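You operate a simulated robot arm through the tools that you are given. There is no shell and no other tool.

Carry out the task below with a simulated robot arm. There is one attempt and no reset: what you move stays moved.

## Task
Tighten the brown-handled clamp, then open the grey, purple, green and black toggles.
Fine: run its jaw down and wind it snug first; no toggle may pop; the blue one stays across, the orange one open; leave the yellow-handled clamp.

The check looks at the end state, three seconds after you hand in, the way a careful person would. Anything else that was tipped, shoved, dropped, spilled or broken makes it a failure.

## Robot
A 6-joint arm with a two-finger gripper, fixed in place. Base frame: the origin is on the floor under the middle of its stand, x ahead of it, y to its left, z up. Lengths are in mm, angles in rad, forces in N, time in s.
With the tool pointing down near the work surface it reaches from about 140 to 680 mm from the base axis. Its first joint turns from -1.152 to 1.152 rad. Payload 2.45 kg.
The TCP is the grasp point between the finger pads, 30 mm short of the fingertips. In the tool frame z runs along the fingers and y along their closing line. The gripper opens to 106 mm; its body begins 79 mm behind the TCP.
Orientation is that of the tool frame in the base frame, as a unit quaternion [x, y, z, w]. With the fingers straight down and closing along the base's y, the tool's x points along the base's -x, its y along +y and its z along -z.

## Interface
- The arm moves only by the tool jog_arm. Its argument "rows" is a list of rows, each an object of numbers (a shift or turn left out is 0, a gripper value left out holds the last): "dx", "dy", "dz": the shift along the tool's x, y, z in mm; "ax", "ay", "az": the turn, a rotation vector about the tool's x, y, z in rad. In form: [{"dx": .., "dy": .., "dz": .., "ax": .., "ay": .., "az": ..}, ...]. A call has 1 to 20 rows; each row is the pose to reach, as a shift and turn from the pose commanded when the call began, along the tool's axes at that moment. "claw" is the finger opening in mm, from 0 to 106, set as the call begins (left out, the last holds). Rows are played at 5 a second. More than 50 mm and 0.15 rad between two rows, or a gripper value outside its range, and nothing of the call is played. Where a pose cannot be reached the arm comes as near as it can. A force on the tool above 50 N (or 10 N above the force at the start of the call, whichever is more), or a blocked arm, ends the call early, and 0.2 s more pass. The fingers move at their own pace (about 153 mm/s each) and stop on an object; they squeeze with about 41 N. The grip force told is the motor's: it shows also when the fingers shut on nothing. Time passes only in rows, and 0.2 s behind the last, so rows that repeat a pose let the fingers close. It gives the time, the measured TCP pose, the force on the tool (base axes), the opening and the grip force at its end, in the units of the frame above (readings bear some noise), with the torque about the TCP (base axes, N m) and any sound that the robot's microphone picked up.
- Cameras (640 x 400 px; columns grow to the right, rows downward): "scene" is fixed at [69, 409.6, 1426.6]; the picture's right is [-0.70, -0.71, 0.00], its down [-0.32, 0.31, -0.90] and it looks along [0.64, -0.63, -0.44] (base axes); focal length 258 px, centre (320, 200). "wrist" rides on the gripper at [76, -2, -106] in the tool frame; the picture's right is [0.02, 1.00, 0.00], its down [-0.78, 0.02, -0.62] and it looks along [-0.62, 0.01, 0.78] (tool axes); focal length 247 px, centre (320, 200). There is no depth. A picture from a camera that has moved, and an enlarged one, comes with that camera's place and axes in the base frame and with its lens. The place of the scene camera against the robot may be out by one fixed shift of up to 18 mm in any direction.
- get_image(camera): a new picture of that camera. The clock stands still meanwhile.
- enlarge(camera, box): a new picture of the part [left, top, right, bottom] of that camera's present view, enlarged. The clock stands still meanwhile.
- finish_job(): hands the job in; it is judged then, once.

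Nothing tells you positions but the pictures and the camera data. Unless the task says otherwise, let go and move clear before handing in.

The tools are called after ">>>" as name(argument=value, ...) on one line, values as JSON. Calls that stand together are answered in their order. jog_arm: Moves the arm, as the interface text tells. Its arguments: {"type":"object","properties":{"rows":{"type":"array"},"claw":{"type":"number"}},"required":["rows"]} The other tools are called the same way: get_image (camera) takes a picture; enlarge (camera, box) takes an enlarged picture of a part of a camera's view; finish_job () hands the job in.

At the start:

```text
clock: 0.0
eef_pos: [401.9, 83.4, 1283.1]
orientation: [0.0, 1.0, 0.001, 0.0]
force: [0.4, 0.1, -0.2]
moment: [0.01, -0.02, 0.0]
gripper_width: 106.0
finger_force: 0.1
```

scene: 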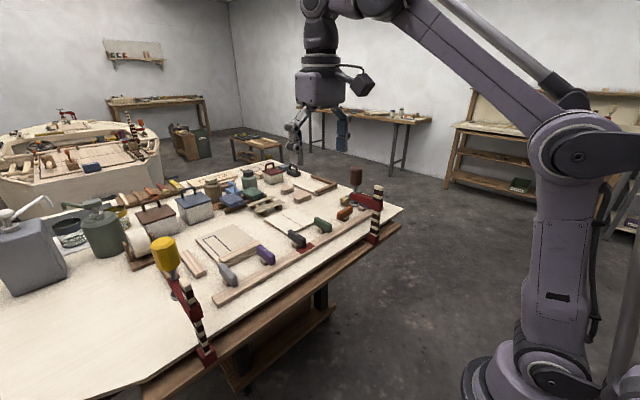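
wrist: 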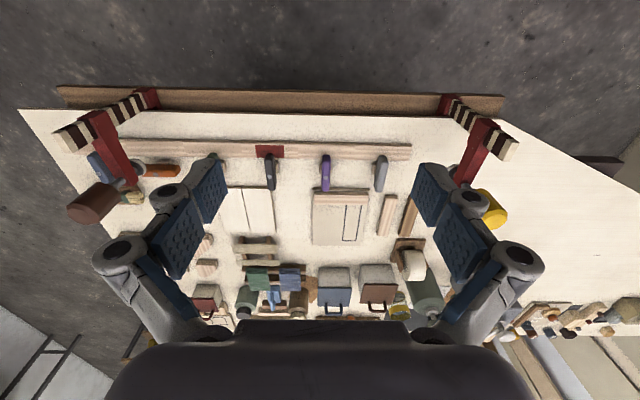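

I see a workbench with a rail held down by two clamps, the brown-handled one on the far right and the yellow-handled one near left, with toggles along the rail between them. I'll look closer first.

>>> enlarge(camera="scene", box=[200, 160, 420, 300])

>>> enlarge(camera="scene", box=[310, 150, 410, 250])

>>> enlarge(camera="wrist", box=[40, 80, 300, 250])

>>> enlarge(camera="wrist", box=[240, 80, 520, 260])

```text
2.86 times, centred on (310, 230) of scene
camera zoom: at [69.0, 409.6, 1426.6], right [-0.7, -0.71, 0.0], down [-0.32, 0.31, -0.9], along [0.64, -0.63, -0.44], focal length 737 px, centre (349, 114)
```

zoom: 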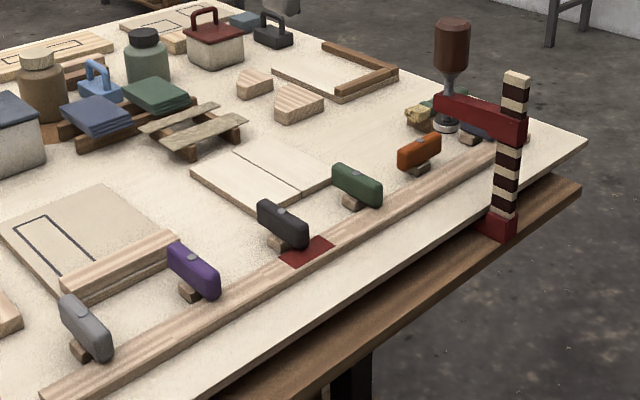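

```text
4.00 times, centred on (360, 200) of scene
camera zoom: at [69.0, 409.6, 1426.6], right [-0.7, -0.71, 0.0], down [-0.32, 0.31, -0.9], along [0.64, -0.63, -0.44], focal length 1032 px, centre (160, 200)
```

zoom: 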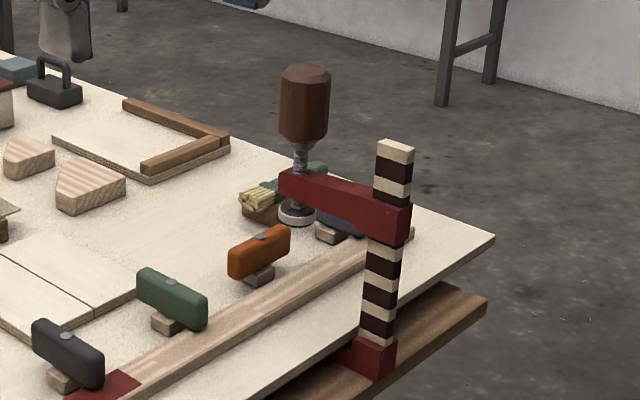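

```text
2.35 times, centred on (170, 165) of wrist
camera zoom: at [323.8, 80.6, 1389.8], right [-0.02, 1.0, 0.0], down [0.78, 0.02, 0.62], along [0.62, 0.01, -0.78], focal length 581 px, centre (673, 282)
```

zoom: 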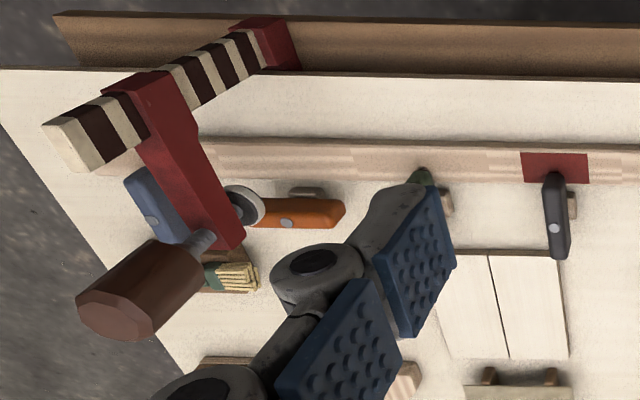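

```text
2.22 times, centred on (380, 170) of wrist
camera zoom: at [323.8, 80.6, 1389.8], right [-0.02, 1.0, 0.0], down [0.78, 0.02, 0.62], along [0.62, 0.01, -0.78], focal length 549 px, centre (187, 267)
```

zoom: 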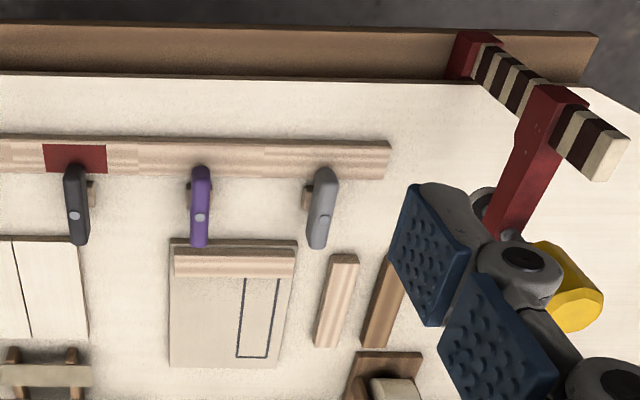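

The rail lies along y near the robot-side bench edge, at about x 580 and z 900, with the brown clamp near y -220. I'll move closer on the robot side, staying high, to get better views for triangulating.

>>> jog_arm(rows=[{"dx": 6, "dy": -35, "dz": 10}, {"dx": 12, "dy": -70, "dz": 20}, {"dx": 18, "dy": -105, "dz": 30}, {"dx": 24, "dy": -140, "dz": 40}, {"dx": 30, "dy": -175, "dz": 50}, {"dx": 36, "dy": -210, "dz": 60}, {"dx": 42, "dy": -245, "dz": 70}, {"dx": 48, "dy": -275, "dz": 80}, {"dx": 48, "dy": -275, "dz": 80}])

>>> get_image(camera="wrist")

>>> get_image(camera="scene")

```text
clock: 2.0
eef_pos: [352.2, -192.6, 1206.2]
orientation: [-0.001, 1.0, 0.0, 0.001]
force: [-0.2, -0.4, 0.4]
moment: [0.0, -0.03, 0.01]
gripper_width: 105.8
finger_force: 0.0
```

```text
taken
camera wrist: at [274.3, -194.8, 1312.0], right [-0.02, 1.0, 0.0], down [0.78, 0.02, 0.62], along [0.62, 0.01, -0.78], focal length 247 px, centre (320, 200)
```

wrist: 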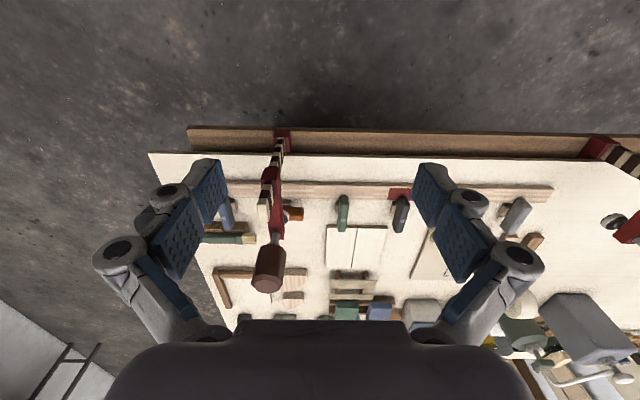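

```text
taken
```

scene: 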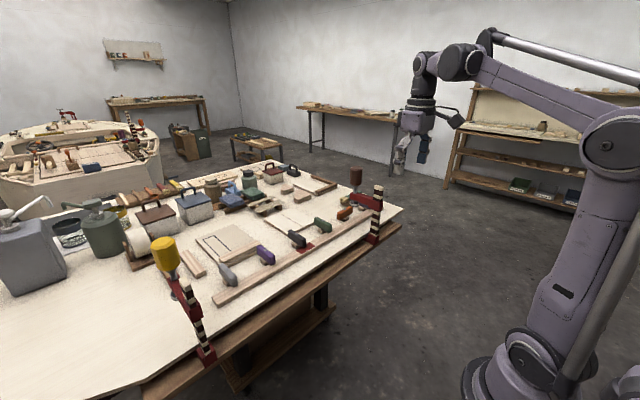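

The brown clamp is now near the picture's middle. I'll enlarge it to get accurate pixels.

>>> enlarge(camera="wrist", box=[190, 110, 350, 310])

>>> enlarge(camera="wrist", box=[320, 130, 480, 240])

```text
2.00 times, centred on (270, 210) of wrist
camera zoom: at [274.3, -194.8, 1312.0], right [-0.02, 1.0, 0.0], down [0.78, 0.02, 0.62], along [0.62, 0.01, -0.78], focal length 494 px, centre (420, 180)
```

zoom: 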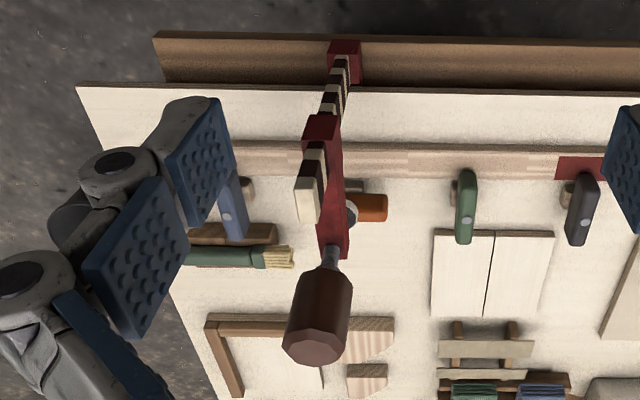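

```text
3.64 times, centred on (400, 185) of wrist
camera zoom: at [274.3, -194.8, 1312.0], right [-0.02, 1.0, 0.0], down [0.78, 0.02, 0.62], along [0.62, 0.01, -0.78], focal length 898 px, centre (29, 254)
```

zoom: 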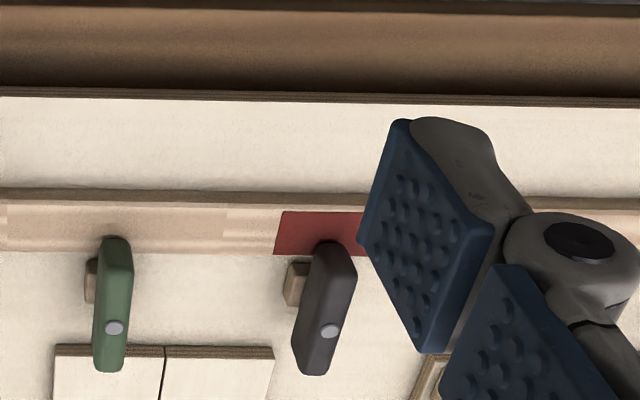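

Triangulating the two wrist views puts the brown handle's axis at about (575, -262). It spans z 1050 to 1120, with the bar at x 479 and the rail top at z 914. The toggle pins are at about x 614, spaced 120 mm along y. I'll move above the handle with the fingers open and look.

>>> jog_arm(rows=[{"dx": -37, "dy": -12, "dz": -6}, {"dx": -74, "dy": -24, "dz": -6}, {"dx": -111, "dy": -36, "dz": -6}, {"dx": -148, "dy": -48, "dz": -6}, {"dx": -185, "dy": -60, "dz": -6}, {"dx": -215, "dy": -69, "dz": -6}, {"dx": -215, "dy": -69, "dz": -6}], claw=106)

>>> get_image(camera="wrist")

>>> enlarge(camera="scene", box=[310, 130, 410, 250])

```text
clock: 3.6
eef_pos: [526.1, -240.7, 1177.7]
orientation: [0.0, 1.0, 0.0, 0.001]
force: [-0.2, -0.6, 1.4]
moment: [-0.02, -0.01, 0.03]
gripper_width: 106.1
finger_force: 0.1
out of reach, approached as far as the arm can: row 4, 5, 6, 7
```

```text
taken
camera wrist: at [447.8, -242.4, 1283.5], right [-0.02, 1.0, 0.0], down [0.78, 0.02, 0.62], along [0.62, 0.01, -0.78], focal length 247 px, centre (320, 200)
```

wrist: 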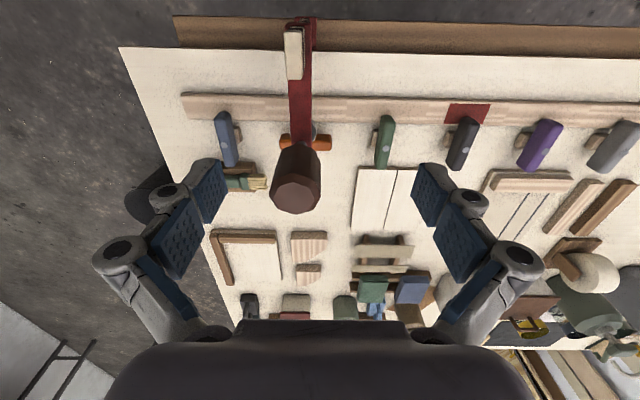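

```text
3.33 times, centred on (360, 190) of scene
camera zoom: at [69.0, 409.6, 1426.6], right [-0.7, -0.71, 0.0], down [-0.32, 0.31, -0.9], along [0.64, -0.63, -0.44], focal length 860 px, centre (187, 233)
```

zoom: 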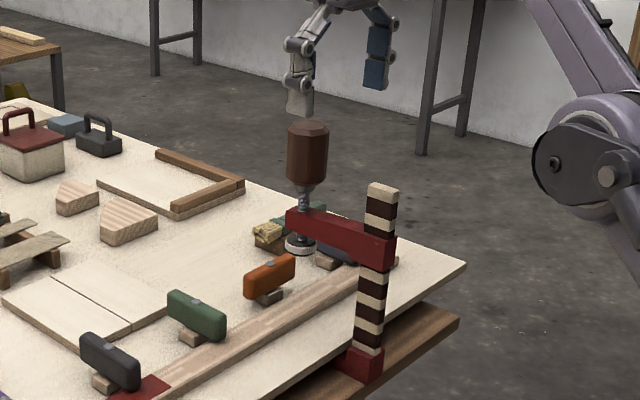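

With the tool straight down, the arm can't reach this far out this high, so I'll come in lower. The 106 mm opening lets the fingers straddle the clamp. I'll first pull back and down a little to see which commanded pose counts.

>>> jog_arm(rows=[{"dx": 10, "dy": 0, "dz": 15}, {"dx": 20, "dy": 0, "dz": 30}, {"dx": 30, "dy": 0, "dz": 45}, {"dx": 40, "dy": 0, "dz": 60}, {"dx": 40, "dy": 0, "dz": 60}, {"dx": 40, "dy": 0, "dz": 60}], claw=106)

>>> get_image(camera="wrist")

```text
clock: 5.0
eef_pos: [485.0, -241.2, 1117.0]
orientation: [0.0, 1.0, 0.0, 0.0]
force: [-0.2, 0.4, -0.7]
moment: [0.0, 0.06, 0.01]
gripper_width: 106.0
finger_force: 0.0
```

```text
taken
camera wrist: at [408.0, -243.9, 1224.0], right [-0.02, 1.0, 0.0], down [0.78, 0.02, 0.62], along [0.62, 0.01, -0.78], focal length 247 px, centre (320, 200)
```

wrist: 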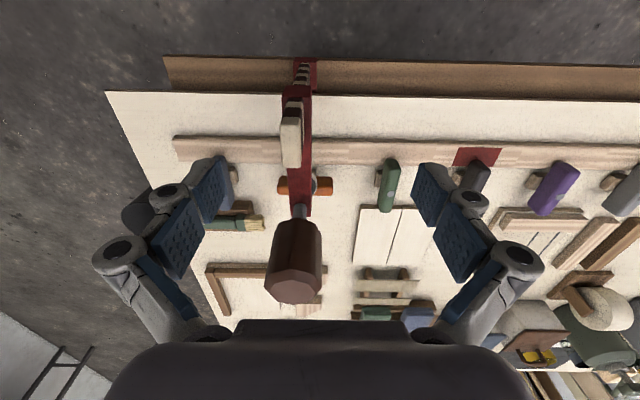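

>>> enlarge(camera="wrist", box=[230, 50, 370, 310])

>>> enlarge(camera="scene", box=[320, 150, 400, 250])

```text
1.54 times, centred on (300, 180) of wrist
camera zoom: at [408.0, -243.9, 1224.0], right [-0.02, 1.0, 0.0], down [0.78, 0.02, 0.62], along [0.62, 0.01, -0.78], focal length 380 px, centre (351, 231)
```

zoom: 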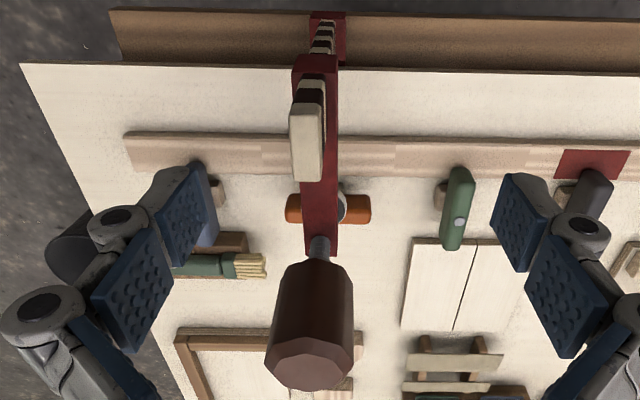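

```text
4.00 times, centred on (360, 200) of scene
camera zoom: at [69.0, 409.6, 1426.6], right [-0.7, -0.71, 0.0], down [-0.32, 0.31, -0.9], along [0.64, -0.63, -0.44], focal length 1032 px, centre (160, 200)
```

zoom: 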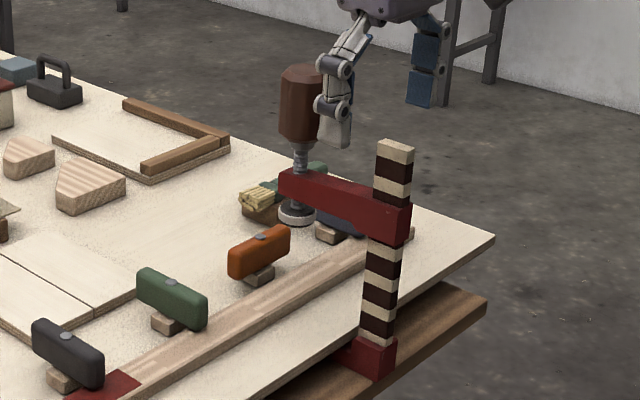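

The handle axis is confirmed at about (575, -261), with a diameter near 44 mm. I'll slide in at z 1070 with the fingers on either side of the handle and check before closing.

>>> jog_arm(rows=[{"dx": 0, "dy": -10, "dz": 12}, {"dx": 0, "dy": -20, "dz": 28}, {"dx": -20, "dy": -20, "dz": 40}, {"dx": -40, "dy": -20, "dz": 46}, {"dx": -60, "dy": -20, "dz": 47}, {"dx": -78, "dy": -20, "dz": 47}, {"dx": -90, "dy": -20, "dz": 47}, {"dx": -90, "dy": -20, "dz": 47}], claw=106)

>>> get_image(camera="wrist")

>>> enlarge(camera="scene", box=[310, 130, 410, 250])

```text
clock: 6.8
eef_pos: [576.2, -260.8, 1070.6]
orientation: [0.001, 1.0, 0.0, 0.001]
force: [-0.2, 0.1, 0.0]
moment: [0.03, 0.04, 0.0]
gripper_width: 105.9
finger_force: 0.0
```

```text
taken
camera wrist: at [498.4, -263.9, 1177.1], right [-0.02, 1.0, 0.0], down [0.78, 0.02, 0.62], along [0.62, 0.01, -0.78], focal length 247 px, centre (320, 200)
```

wrist: 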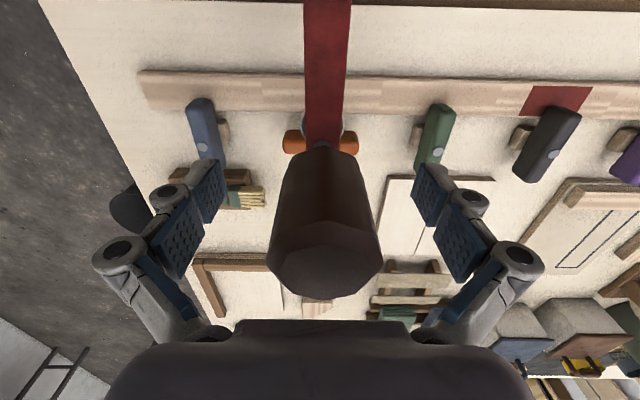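

```text
3.33 times, centred on (360, 190) of scene
camera zoom: at [69.0, 409.6, 1426.6], right [-0.7, -0.71, 0.0], down [-0.32, 0.31, -0.9], along [0.64, -0.63, -0.44], focal length 860 px, centre (187, 233)
```

zoom: 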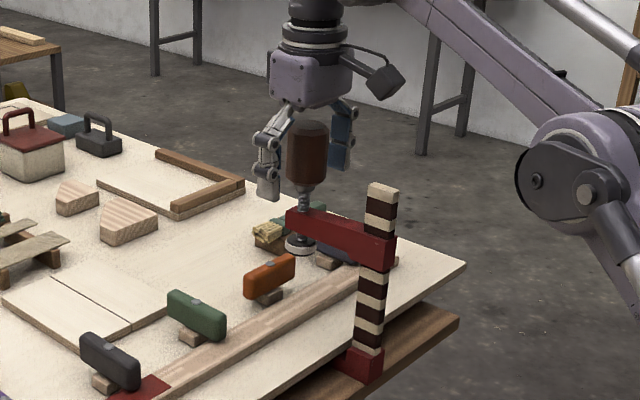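

The handle is centred between the fingers, so I'll close on it.

>>> jog_arm(rows=[{"dx": 0}, {"dx": 0}, {"dx": 0}, {"dx": 0}], claw=20)

>>> get_image(camera="wrist")

```text
clock: 7.8
eef_pos: [575.8, -260.9, 1070.2]
orientation: [0.0, 1.0, -0.001, 0.0]
force: [-0.1, 0.3, 0.9]
moment: [0.06, -0.28, -0.05]
gripper_width: 39.7
finger_force: 41.4
```

```text
taken
camera wrist: at [498.4, -264.1, 1176.9], right [-0.02, 1.0, 0.0], down [0.78, 0.02, 0.62], along [0.62, 0.01, -0.78], focal length 247 px, centre (320, 200)
```

wrist: 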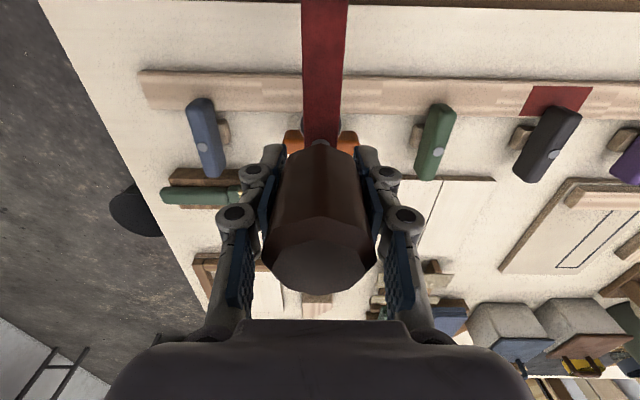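

Gripped at 39.7 mm. Now I'll ease it down and watch the force.

>>> jog_arm(rows=[{"dz": 3}, {"dz": 6}, {"dz": 9}, {"dz": 12}, {"dz": 15}])

>>> enlarge(camera="scene", box=[310, 130, 410, 250])

```text
clock: 9.0
eef_pos: [574.7, -260.8, 1055.6]
orientation: [0.0, 1.0, 0.0, 0.001]
force: [-0.2, 0.5, 0.6]
moment: [-0.01, 0.25, -0.02]
gripper_width: 39.8
finger_force: 41.2
```

```text
3.33 times, centred on (360, 190) of scene
camera zoom: at [69.0, 409.6, 1426.5], right [-0.7, -0.71, 0.0], down [-0.32, 0.31, -0.9], along [0.64, -0.63, -0.44], focal length 860 px, centre (187, 233)
```

zoom: 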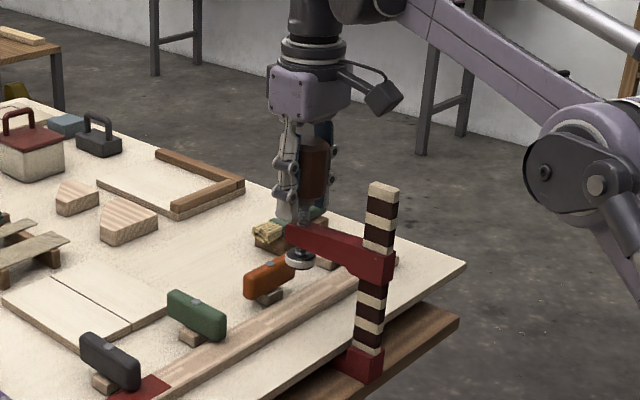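

The jaw slides easily with the handle. I'll continue down slowly until the pad approaches the rail.

>>> jog_arm(rows=[{"dz": 4}, {"dz": 8}, {"dz": 12}, {"dz": 16}, {"dz": 20}, {"dz": 24}, {"dz": 28}])

>>> enlarge(camera="scene", box=[320, 170, 400, 250])

```text
clock: 10.6
eef_pos: [577.1, -261.5, 1026.3]
orientation: [0.0, 1.0, -0.002, 0.001]
force: [-2.2, 0.7, 0.4]
moment: [0.07, 0.06, 0.03]
gripper_width: 39.7
finger_force: 41.3
```

```text
5.00 times, centred on (360, 210) of scene
camera zoom: at [68.9, 409.6, 1426.5], right [-0.7, -0.71, 0.0], down [-0.32, 0.31, -0.9], along [0.64, -0.63, -0.44], focal length 1290 px, centre (120, 150)
```

zoom: 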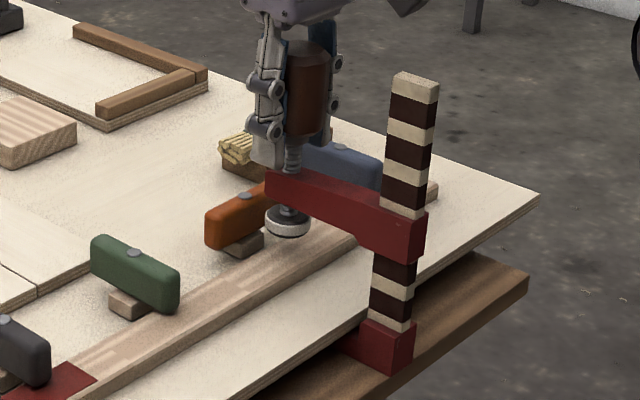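

The pad still looks about 20 mm above the rail. I'll go down in smaller steps.

>>> jog_arm(rows=[{"dz": 2}, {"dz": 4}, {"dz": 6}, {"dz": 8}, {"dz": 10}, {"dz": 12}, {"dz": 14}])

>>> enlarge(camera="scene", box=[320, 170, 400, 250])

>>> get_image(camera="wrist")

```text
clock: 12.2
eef_pos: [577.5, -260.7, 1012.0]
orientation: [-0.001, 1.0, -0.001, 0.0]
force: [-1.5, 0.1, 0.9]
moment: [0.04, -0.19, 0.02]
gripper_width: 39.9
finger_force: 40.7
```

```text
5.00 times, centred on (360, 210) of scene
camera zoom: at [68.9, 409.6, 1426.5], right [-0.7, -0.71, 0.0], down [-0.32, 0.31, -0.9], along [0.64, -0.63, -0.44], focal length 1290 px, centre (120, 150)
```

zoom: 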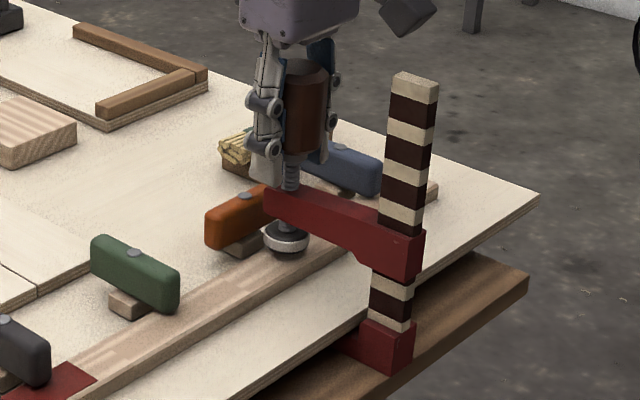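

```text
taken
camera wrist: at [499.4, -263.8, 1119.5], right [-0.02, 1.0, 0.0], down [0.78, 0.02, 0.62], along [0.62, 0.01, -0.78], focal length 247 px, centre (320, 200)
```

wrist: 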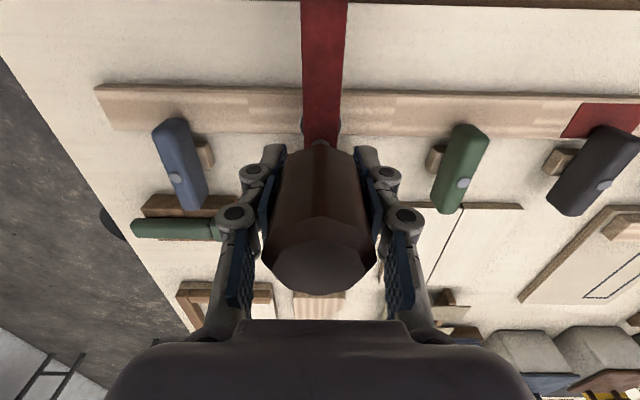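

The pad is now only a few mm off the rail. I'll creep down with 1 mm rows until I feel contact.

>>> jog_arm(rows=[{"dz": 1}, {"dz": 2}, {"dz": 3}, {"dz": 4}])

>>> enlarge(camera="scene", box=[340, 190, 390, 230])

```text
clock: 13.2
eef_pos: [577.4, -261.0, 1009.9]
orientation: [0.0, 1.0, 0.001, 0.001]
force: [2.6, 0.6, 0.7]
moment: [0.04, -0.06, -0.07]
gripper_width: 39.7
finger_force: 41.0
```

```text
10.00 times, centred on (365, 210) of scene
camera zoom: at [69.1, 409.6, 1426.5], right [-0.7, -0.71, 0.0], down [-0.32, 0.31, -0.9], along [0.64, -0.63, -0.44], focal length 2580 px, centre (-130, 100)
```

zoom: 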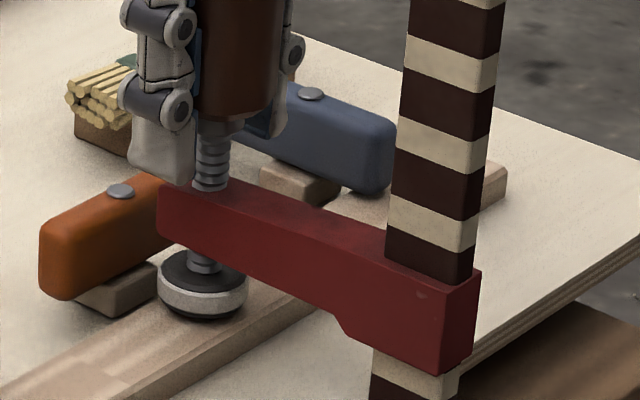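

>>> jog_arm(rows=[{"dz": 0.7}, {"dz": 1.4}, {"dz": 2.1}, {"dz": 2.8}])

>>> enlarge(camera="scene", box=[340, 190, 390, 230])

```text
clock: 14.2
eef_pos: [577.2, -261.5, 1006.2]
orientation: [0.0, 1.0, 0.0, 0.001]
force: [2.5, 0.9, 0.2]
moment: [0.15, -0.06, -0.15]
gripper_width: 40.1
finger_force: 41.1
```

```text
10.00 times, centred on (365, 210) of scene
camera zoom: at [69.1, 409.6, 1426.5], right [-0.7, -0.71, 0.0], down [-0.32, 0.31, -0.9], along [0.64, -0.63, -0.44], focal length 2580 px, centre (-130, 100)
```

zoom: 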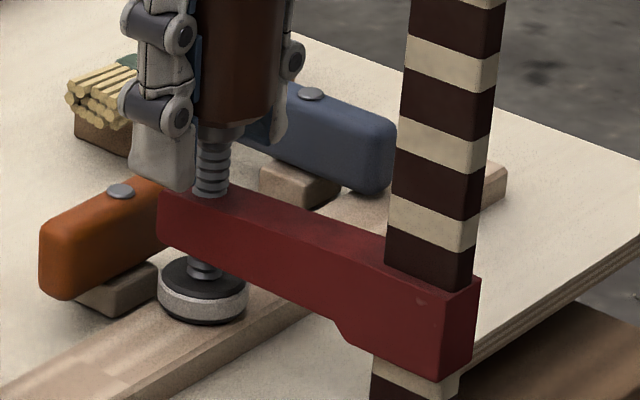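

>>> jog_arm(rows=[{"dz": 0.7}, {"dz": 1.4}, {"dz": 2.1}, {"dz": 2.8}])

>>> enlarge(camera="scene", box=[340, 190, 390, 230])

```text
clock: 15.2
eef_pos: [576.8, -260.5, 1002.9]
orientation: [-0.001, 1.0, 0.0, 0.001]
force: [4.6, 1.3, 10.6]
moment: [-0.08, -0.06, -0.05]
gripper_width: 40.0
finger_force: 41.1
```

```text
10.00 times, centred on (365, 210) of scene
camera zoom: at [68.9, 409.7, 1426.5], right [-0.7, -0.71, 0.0], down [-0.32, 0.31, -0.9], along [0.64, -0.63, -0.44], focal length 2580 px, centre (-130, 100)
```

zoom: 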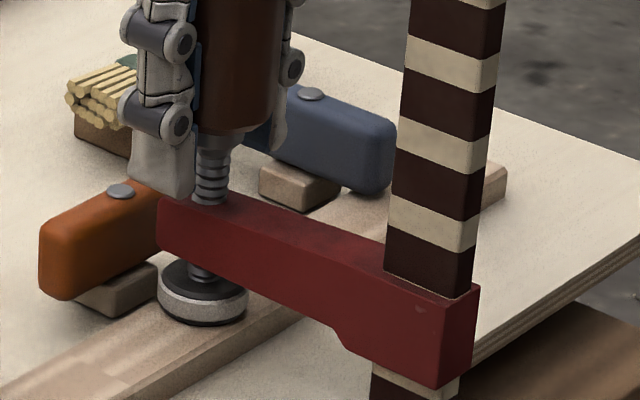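

The pad touched down, with about 10 N now on the tool. Next I'll wind clockwise seen from above (+az) and watch the torque and the screw.

>>> jog_arm(rows=[{"az": 0.12}, {"az": 0.24}, {"az": 0.36}, {"az": 0.48}, {"az": 0.6}, {"az": 0.72}, {"az": 0.84}, {"az": 0.96}])

>>> enlarge(camera="scene", box=[340, 190, 390, 230])

>>> get_image(camera="wrist")

```text
clock: 17.0
eef_pos: [578.2, -262.5, 1003.4]
orientation: [0.463, 0.886, -0.001, 0.001]
force: [-3.4, -4.2, 4.4]
moment: [-0.4, 0.19, 0.04]
gripper_width: 39.8
finger_force: 41.6
```

```text
10.00 times, centred on (365, 210) of scene
camera zoom: at [68.8, 409.5, 1426.6], right [-0.7, -0.71, 0.0], down [-0.32, 0.31, -0.9], along [0.64, -0.63, -0.44], focal length 2580 px, centre (-130, 100)
```

zoom: 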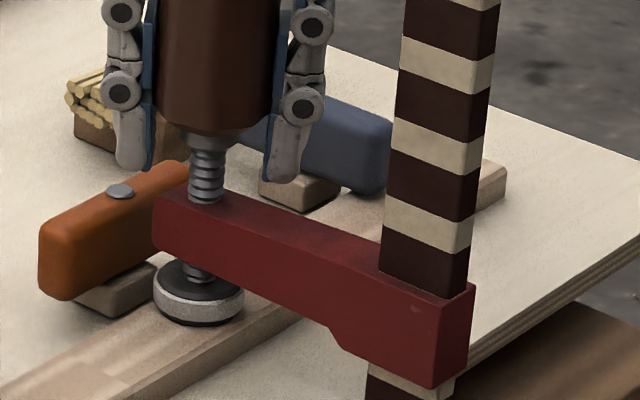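

```text
taken
camera wrist: at [530.4, -200.8, 1109.6], right [0.81, 0.59, 0.0], down [0.46, -0.63, 0.62], along [0.37, -0.5, -0.78], focal length 247 px, centre (320, 200)
```

wrist: 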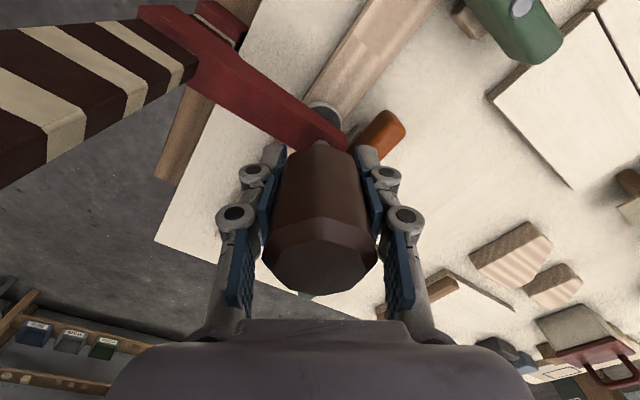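

The handle turned with the gripper and the arm-to-pad gap opened, so this direction tightens. I'll keep winding.

>>> jog_arm(rows=[{"az": 0.12}, {"az": 0.24}, {"az": 0.36}, {"az": 0.48}, {"az": 0.6}, {"az": 0.72}, {"az": 0.84}, {"az": 0.96}])

>>> enlarge(camera="scene", box=[340, 190, 390, 230])

```text
clock: 18.8
eef_pos: [577.5, -262.8, 1003.0]
orientation: [0.819, 0.573, 0.001, 0.001]
force: [-2.9, -1.5, 4.3]
moment: [-0.17, 0.1, 0.0]
gripper_width: 39.8
finger_force: 40.4
```

```text
10.00 times, centred on (365, 210) of scene
camera zoom: at [68.8, 409.6, 1426.6], right [-0.7, -0.71, 0.0], down [-0.32, 0.31, -0.9], along [0.64, -0.63, -0.44], focal length 2580 px, centre (-130, 100)
```

zoom: 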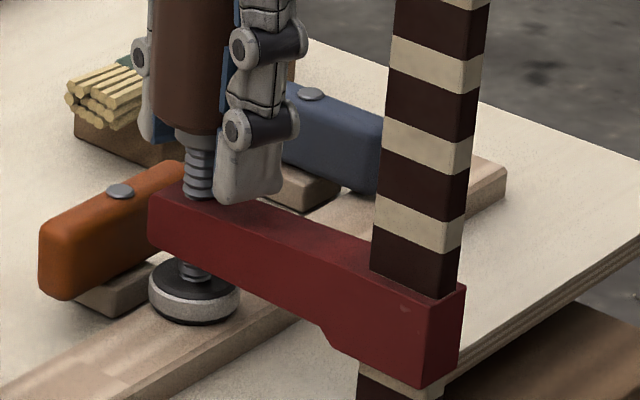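

The clamp bar seems to have swung a little in the picture. I'll check the whole clamp before winding more.

>>> enlarge(camera="scene", box=[320, 170, 400, 250])

>>> get_image(camera="wrist")

```text
5.00 times, centred on (360, 210) of scene
camera zoom: at [68.8, 409.6, 1426.6], right [-0.7, -0.71, 0.0], down [-0.32, 0.31, -0.9], along [0.64, -0.63, -0.44], focal length 1290 px, centre (120, 150)
```

zoom: 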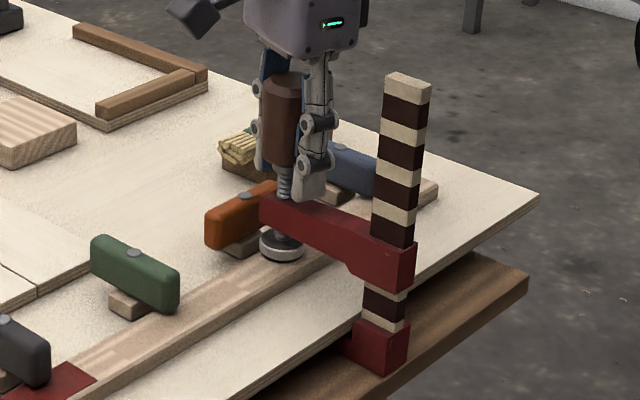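

```text
taken
camera wrist: at [599.7, -189.8, 1109.7], right [0.95, -0.32, 0.0], down [-0.26, -0.74, 0.62], along [-0.2, -0.59, -0.78], focal length 247 px, centre (320, 200)
```

wrist: 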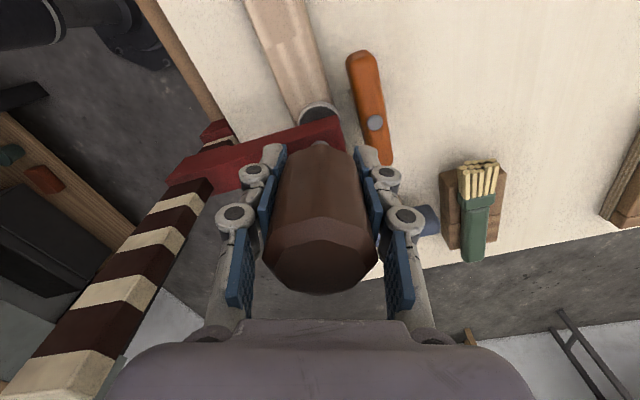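

The screw turned about 1.9 rad while the clamp itself only swung about 5 mm, with almost no load yet. I'll continue winding.

>>> jog_arm(rows=[{"az": 0.12}, {"az": 0.24}, {"az": 0.36}, {"az": 0.48}, {"az": 0.6}, {"az": 0.72}, {"az": 0.84}, {"az": 0.96}])

>>> enlarge(camera="scene", box=[320, 170, 400, 250])

```text
clock: 20.6
eef_pos: [577.4, -261.1, 1003.9]
orientation: [0.992, 0.129, 0.001, 0.0]
force: [-4.1, 4.6, 2.9]
moment: [0.3, 0.27, -0.01]
gripper_width: 40.0
finger_force: 40.9
```

```text
5.00 times, centred on (360, 210) of scene
camera zoom: at [68.8, 409.7, 1426.5], right [-0.7, -0.71, 0.0], down [-0.32, 0.31, -0.9], along [0.64, -0.63, -0.44], focal length 1290 px, centre (120, 150)
```

zoom: 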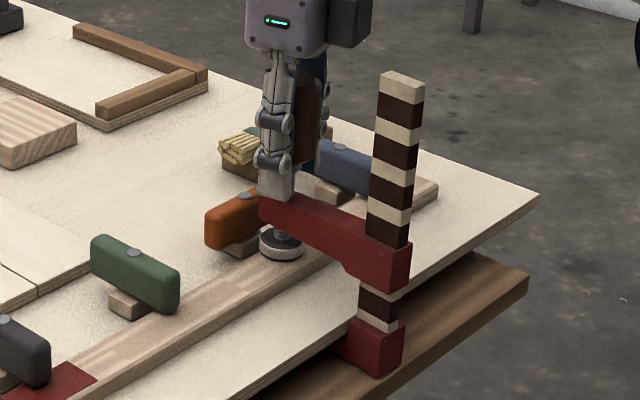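

>>> enlarge(camera="scene", box=[340, 190, 390, 230])

>>> get_image(camera="wrist")

```text
10.00 times, centred on (365, 210) of scene
camera zoom: at [68.8, 409.7, 1426.5], right [-0.7, -0.71, 0.0], down [-0.32, 0.31, -0.9], along [0.64, -0.63, -0.44], focal length 2580 px, centre (-130, 100)
```

zoom: 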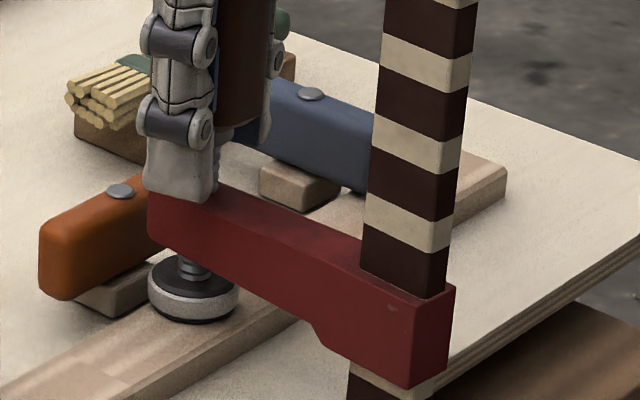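

```text
taken
camera wrist: at [648.3, -240.4, 1110.4], right [0.28, -0.96, 0.0], down [-0.75, -0.22, 0.62], along [-0.6, -0.17, -0.78], focal length 247 px, centre (320, 200)
```

wrist: 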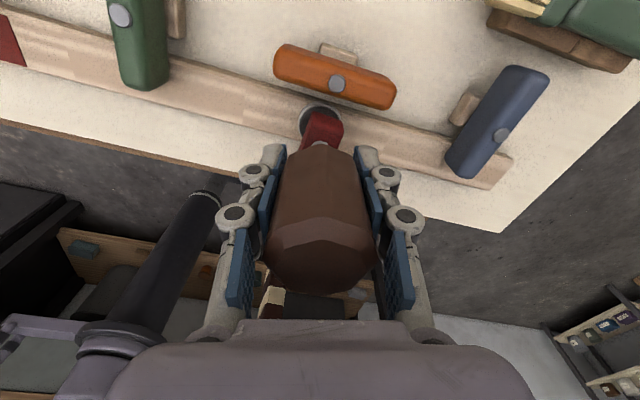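

The pad is still on the rail and the gap between arm and pad is growing, so the screw is advancing. I'll keep winding.

>>> jog_arm(rows=[{"az": 0.12}, {"az": 0.24}, {"az": 0.36}, {"az": 0.48}, {"az": 0.6}, {"az": 0.72}, {"az": 0.84}, {"az": 0.96}])

>>> enlarge(camera="scene", box=[340, 190, 390, 230])

```text
clock: 22.4
eef_pos: [568.7, -276.5, 1003.2]
orientation: [0.987, -0.162, 0.003, -0.003]
force: [1.4, -2.4, 2.5]
moment: [-0.42, -0.34, 0.02]
gripper_width: 40.0
finger_force: 41.1
out of reach, approached as far as the arm can: row 5, 6, 7, 8
```

```text
10.00 times, centred on (365, 210) of scene
camera zoom: at [69.0, 409.5, 1426.6], right [-0.7, -0.71, 0.0], down [-0.32, 0.31, -0.9], along [0.64, -0.63, -0.44], focal length 2580 px, centre (-130, 100)
```

zoom: 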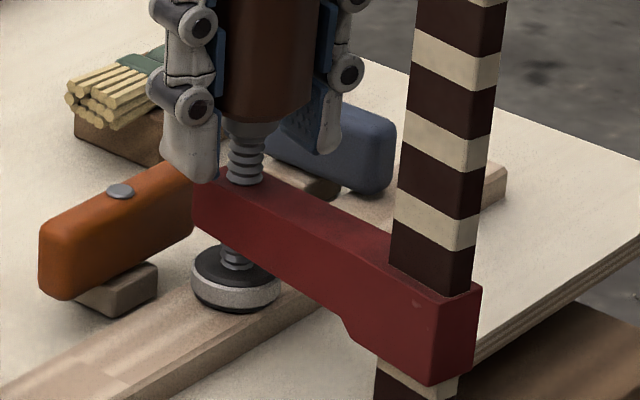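

The wrist joint hit its limit near +3.4 rad of yaw and the arm drifted about 17 mm, dragging the loose clamp with it. I'll ease back to the original axis position, backing the turn off slightly.

>>> jog_arm(rows=[{"dx": 0.3, "dy": -2.5, "az": -0.1}, {"dx": 0.8, "dy": -5, "az": -0.2}, {"dx": 1.3, "dy": -8, "az": -0.3}, {"dx": 1.8, "dy": -11, "az": -0.38}, {"dx": 2.3, "dy": -14, "az": -0.38}, {"dx": 2.75, "dy": -16.2, "az": -0.38}, {"dx": 2.75, "dy": -16.2, "az": -0.38}])

>>> enlarge(camera="scene", box=[340, 190, 390, 230])

>>> enlarge(camera="scene", box=[320, 170, 400, 250])

>>> get_image(camera="wrist")

```text
clock: 24.0
eef_pos: [577.3, -262.6, 1002.6]
orientation: [1.0, 0.028, 0.0, -0.001]
force: [-15.2, -8.2, -1.0]
moment: [-0.53, 0.87, 0.02]
gripper_width: 40.2
finger_force: 40.9
```

```text
10.00 times, centred on (365, 210) of scene
camera zoom: at [68.6, 409.4, 1426.6], right [-0.7, -0.71, 0.0], down [-0.32, 0.31, -0.9], along [0.64, -0.63, -0.44], focal length 2580 px, centre (-130, 100)
```

zoom: 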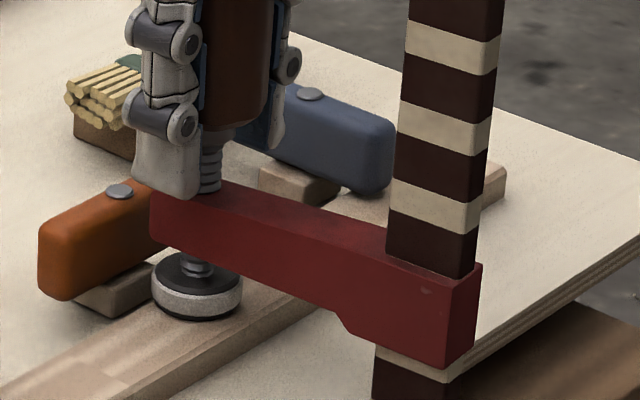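

```text
5.00 times, centred on (360, 210) of scene
camera zoom: at [68.6, 409.4, 1426.6], right [-0.7, -0.71, 0.0], down [-0.32, 0.31, -0.9], along [0.64, -0.63, -0.44], focal length 1290 px, centre (120, 150)
```

zoom: 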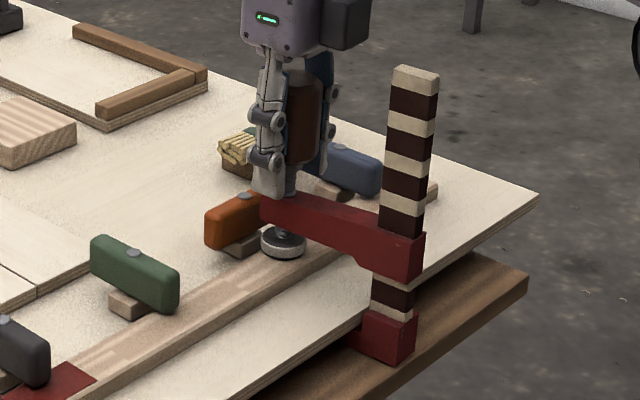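

```text
taken
camera wrist: at [651.7, -257.9, 1109.8], right [0.08, -1.0, 0.0], down [-0.78, -0.06, 0.62], along [-0.62, -0.05, -0.78], focal length 247 px, centre (320, 200)
```

wrist: 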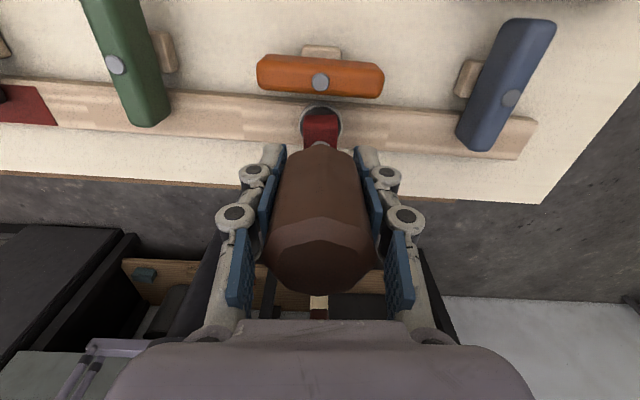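

The pad is back over the rail, but about 15 N of side load is left in the arm. I'll relieve that before letting go to re-grip.

>>> jog_arm(rows=[{"dx": -1, "dy": 0.5, "dz": 0.4}, {"dx": -2, "dy": 0.9, "dz": 0.8}, {"dx": -2, "dy": 0.9, "dz": 0.8}])

>>> enlarge(camera="scene", box=[320, 170, 400, 250])

```text
clock: 24.8
eef_pos: [575.3, -262.7, 1002.7]
orientation: [1.0, 0.028, 0.004, -0.002]
force: [-5.3, -4.7, 7.9]
moment: [-0.38, 0.52, -0.01]
gripper_width: 39.9
finger_force: 41.1
```

```text
5.00 times, centred on (360, 210) of scene
camera zoom: at [68.7, 409.5, 1426.6], right [-0.7, -0.71, 0.0], down [-0.32, 0.31, -0.9], along [0.64, -0.63, -0.44], focal length 1290 px, centre (120, 150)
```

zoom: 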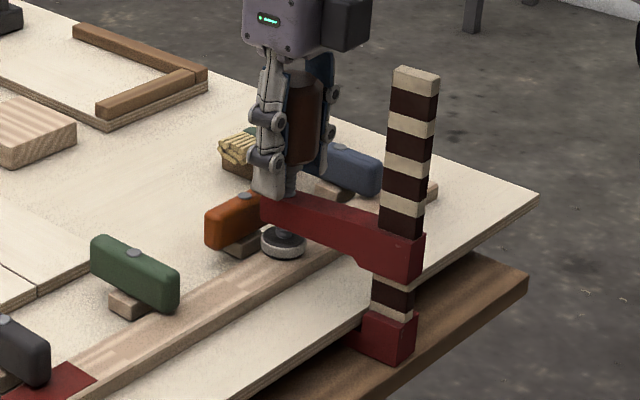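

The side load has dropped. I'll open just enough to release, raise the grip by 20 mm for clearance over the bar, then unwind the empty gripper around the handle.

>>> jog_arm(rows=[{"dx": 0}, {"dx": 0}, {"dz": -8}, {"dz": -16}, {"dz": -22}, {"dz": -22}], claw=62)

>>> enlarge(camera="scene", box=[320, 170, 400, 250])

>>> get_image(camera="wrist")

```text
clock: 26.2
eef_pos: [575.1, -260.7, 1024.1]
orientation: [1.0, 0.029, 0.002, -0.002]
force: [-0.6, -0.3, -0.1]
moment: [-0.01, 0.05, 0.0]
gripper_width: 62.0
finger_force: 0.0
```

```text
5.00 times, centred on (360, 210) of scene
camera zoom: at [69.0, 409.6, 1426.6], right [-0.7, -0.71, 0.0], down [-0.32, 0.31, -0.9], along [0.64, -0.63, -0.44], focal length 1290 px, centre (120, 150)
```

zoom: 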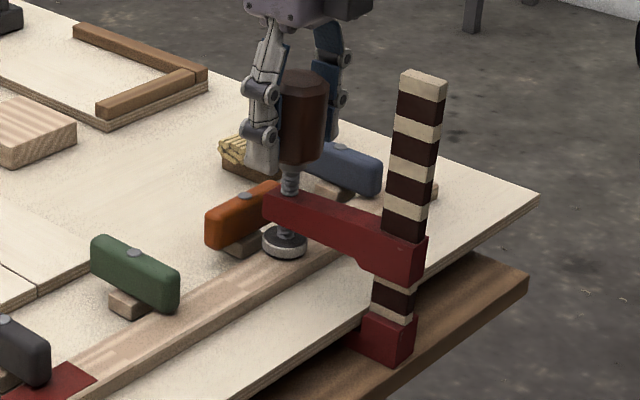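

```text
taken
camera wrist: at [650.5, -257.6, 1131.5], right [0.08, -1.0, 0.0], down [-0.78, -0.06, 0.62], along [-0.62, -0.05, -0.79], focal length 247 px, centre (320, 200)
```

wrist: 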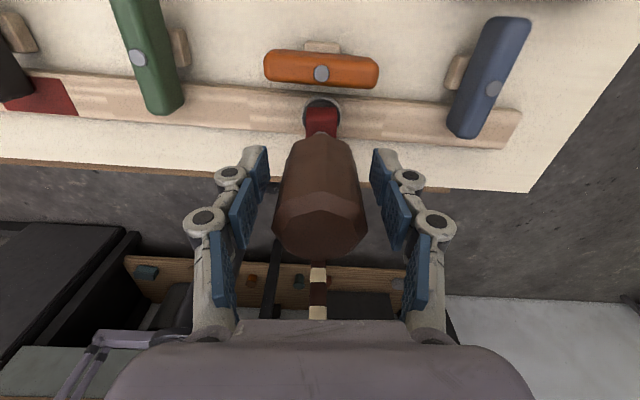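

Released; the clamp stands with its pad on the rail, leaning slightly back. Now I'll unwind the open gripper around the handle to get a fresh grip.

>>> jog_arm(rows=[{"dx": -2, "dy": 1.2, "az": -0.14}, {"dx": -2, "dy": 1.2, "az": -0.28}, {"dx": -2, "dy": 1.2, "az": -0.42}, {"dx": -2, "dy": 1.2, "az": -0.56}, {"dx": -2, "dy": 1.2, "az": -0.7}, {"dx": -2, "dy": 1.2, "az": -0.84}, {"dx": -2, "dy": 1.2, "az": -0.98}, {"dx": -2, "dy": 1.2, "az": -1.12}, {"dx": -2, "dy": 1.2, "az": -1.26}, {"dx": -2, "dy": 1.2, "az": -1.4}, {"dx": -2, "dy": 1.2, "az": -1.54}, {"dx": -2, "dy": 1.2, "az": -1.68}, {"dx": -2, "dy": 1.2, "az": -1.82}, {"dx": -2, "dy": 1.2, "az": -1.96}, {"dx": -2, "dy": 1.2, "az": -2.1}, {"dx": -2, "dy": 1.2, "az": -2.24}, {"dx": -2, "dy": 1.2, "az": -2.38}, {"dx": -2, "dy": 1.2, "az": -2.52}, {"dx": -2, "dy": 1.2, "az": -2.66}, {"dx": -2, "dy": 1.2, "az": -2.8}], claw=62)

>>> get_image(camera="wrist")

>>> enlarge(camera="scene", box=[320, 170, 400, 250])

```text
clock: 30.4
eef_pos: [573.9, -263.4, 1025.4]
orientation: [0.14, 0.99, 0.003, 0.002]
force: [-0.3, 0.0, 0.7]
moment: [-0.01, -0.01, -0.03]
gripper_width: 62.2
finger_force: 0.0
```

```text
taken
camera wrist: at [498.5, -245.0, 1130.6], right [0.26, 0.97, 0.01], down [0.75, -0.2, 0.62], along [0.6, -0.16, -0.78], focal length 247 px, centre (320, 200)
```

wrist: 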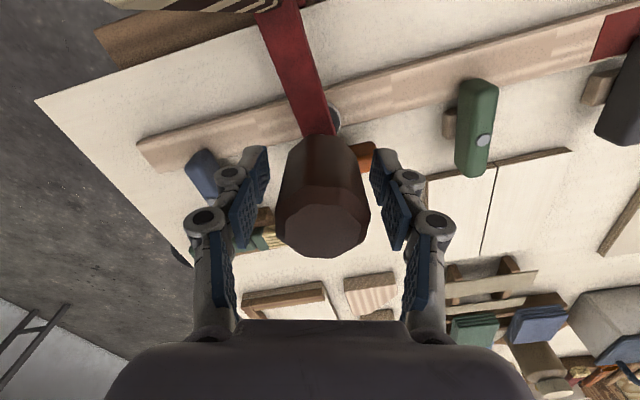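

```text
5.00 times, centred on (360, 210) of scene
camera zoom: at [69.0, 409.6, 1426.6], right [-0.7, -0.71, 0.0], down [-0.32, 0.31, -0.9], along [0.64, -0.63, -0.44], focal length 1290 px, centre (120, 150)
```

zoom: 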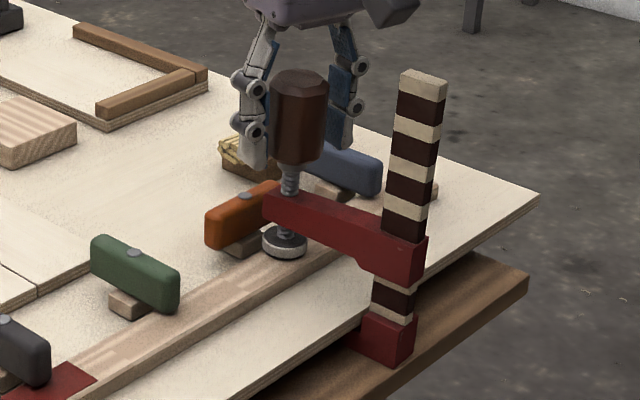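

The handle is unaffected and still centred. I'll continue unwinding to about -2.35 rad of yaw, which should stay inside the joint limit.

>>> jog_arm(rows=[{"az": -0.14}, {"az": -0.28}, {"az": -0.42}, {"az": -0.56}, {"az": -0.7}, {"az": -0.84}, {"az": -0.98}, {"az": -1.12}, {"az": -1.26}, {"az": -1.4}, {"az": -1.54}, {"az": -1.68}, {"az": -1.82}, {"az": -1.96}, {"az": -2.1}, {"az": -2.24}, {"az": -2.38}, {"az": -2.5}, {"az": -2.62}], claw=62)

>>> get_image(camera="wrist")

>>> enlarge(camera="scene", box=[320, 170, 400, 250])

```text
clock: 34.4
eef_pos: [574.7, -264.2, 1024.5]
orientation: [0.921, -0.39, 0.001, -0.003]
force: [0.7, 0.3, -0.4]
moment: [0.02, -0.03, 0.0]
gripper_width: 62.0
finger_force: 0.0
```

```text
taken
camera wrist: at [626.8, -318.7, 1130.7], right [-0.7, -0.71, -0.01], down [-0.56, 0.55, 0.62], along [-0.44, 0.44, -0.78], focal length 247 px, centre (320, 200)
```

wrist: 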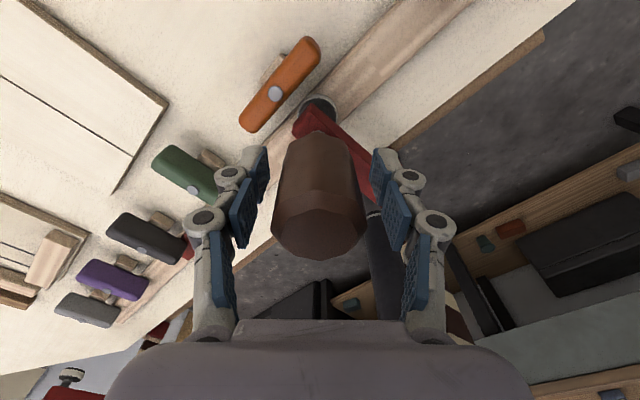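

```text
5.00 times, centred on (360, 210) of scene
camera zoom: at [69.0, 409.6, 1426.6], right [-0.7, -0.71, 0.0], down [-0.32, 0.31, -0.9], along [0.64, -0.63, -0.44], focal length 1290 px, centre (120, 150)
```

zoom: 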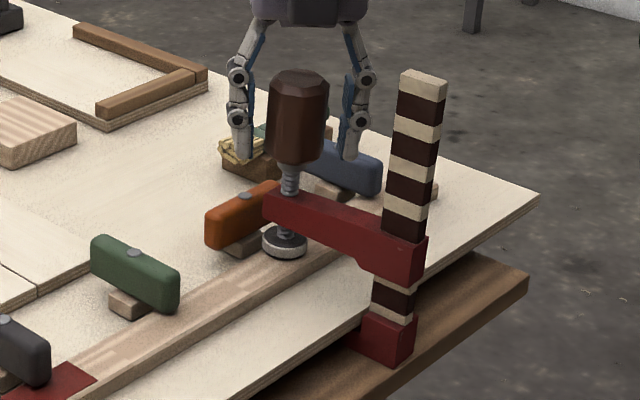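

The fresh grip pose is at about -2.34 rad and the handle is centred. I'll lower slightly and close on it.

>>> jog_arm(rows=[{"dz": 3}, {"dz": 6}, {"dz": 6}], claw=62)

>>> jog_arm(rows=[{"dz": 0}, {"dz": 0}, {"dz": 0}], claw=20)

>>> enlarge(camera="scene", box=[320, 170, 400, 250])

```text
clock: 35.2
eef_pos: [573.6, -264.1, 1018.8]
orientation: [0.92, -0.392, 0.001, -0.003]
force: [0.6, 0.0, 0.4]
moment: [0.0, -0.04, 0.02]
gripper_width: 61.9
finger_force: 0.1
```

```text
clock: 36.0
eef_pos: [574.8, -263.1, 1018.1]
orientation: [0.92, -0.392, 0.002, -0.003]
force: [4.0, 1.6, 4.3]
moment: [0.12, -0.41, 0.0]
gripper_width: 40.5
finger_force: 41.4
```

```text
5.00 times, centred on (360, 210) of scene
camera zoom: at [69.0, 409.7, 1426.5], right [-0.7, -0.71, 0.0], down [-0.32, 0.31, -0.9], along [0.64, -0.63, -0.44], focal length 1290 px, centre (120, 150)
```

zoom: 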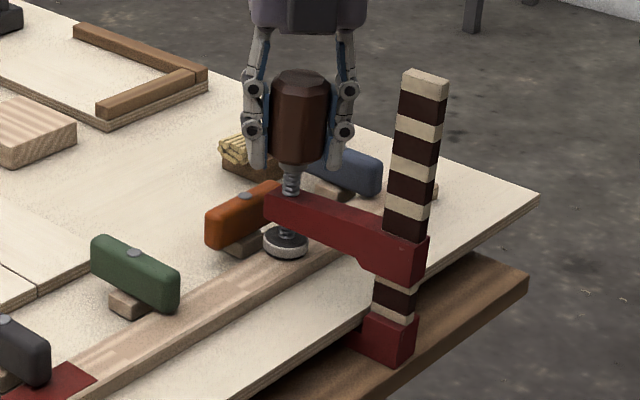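

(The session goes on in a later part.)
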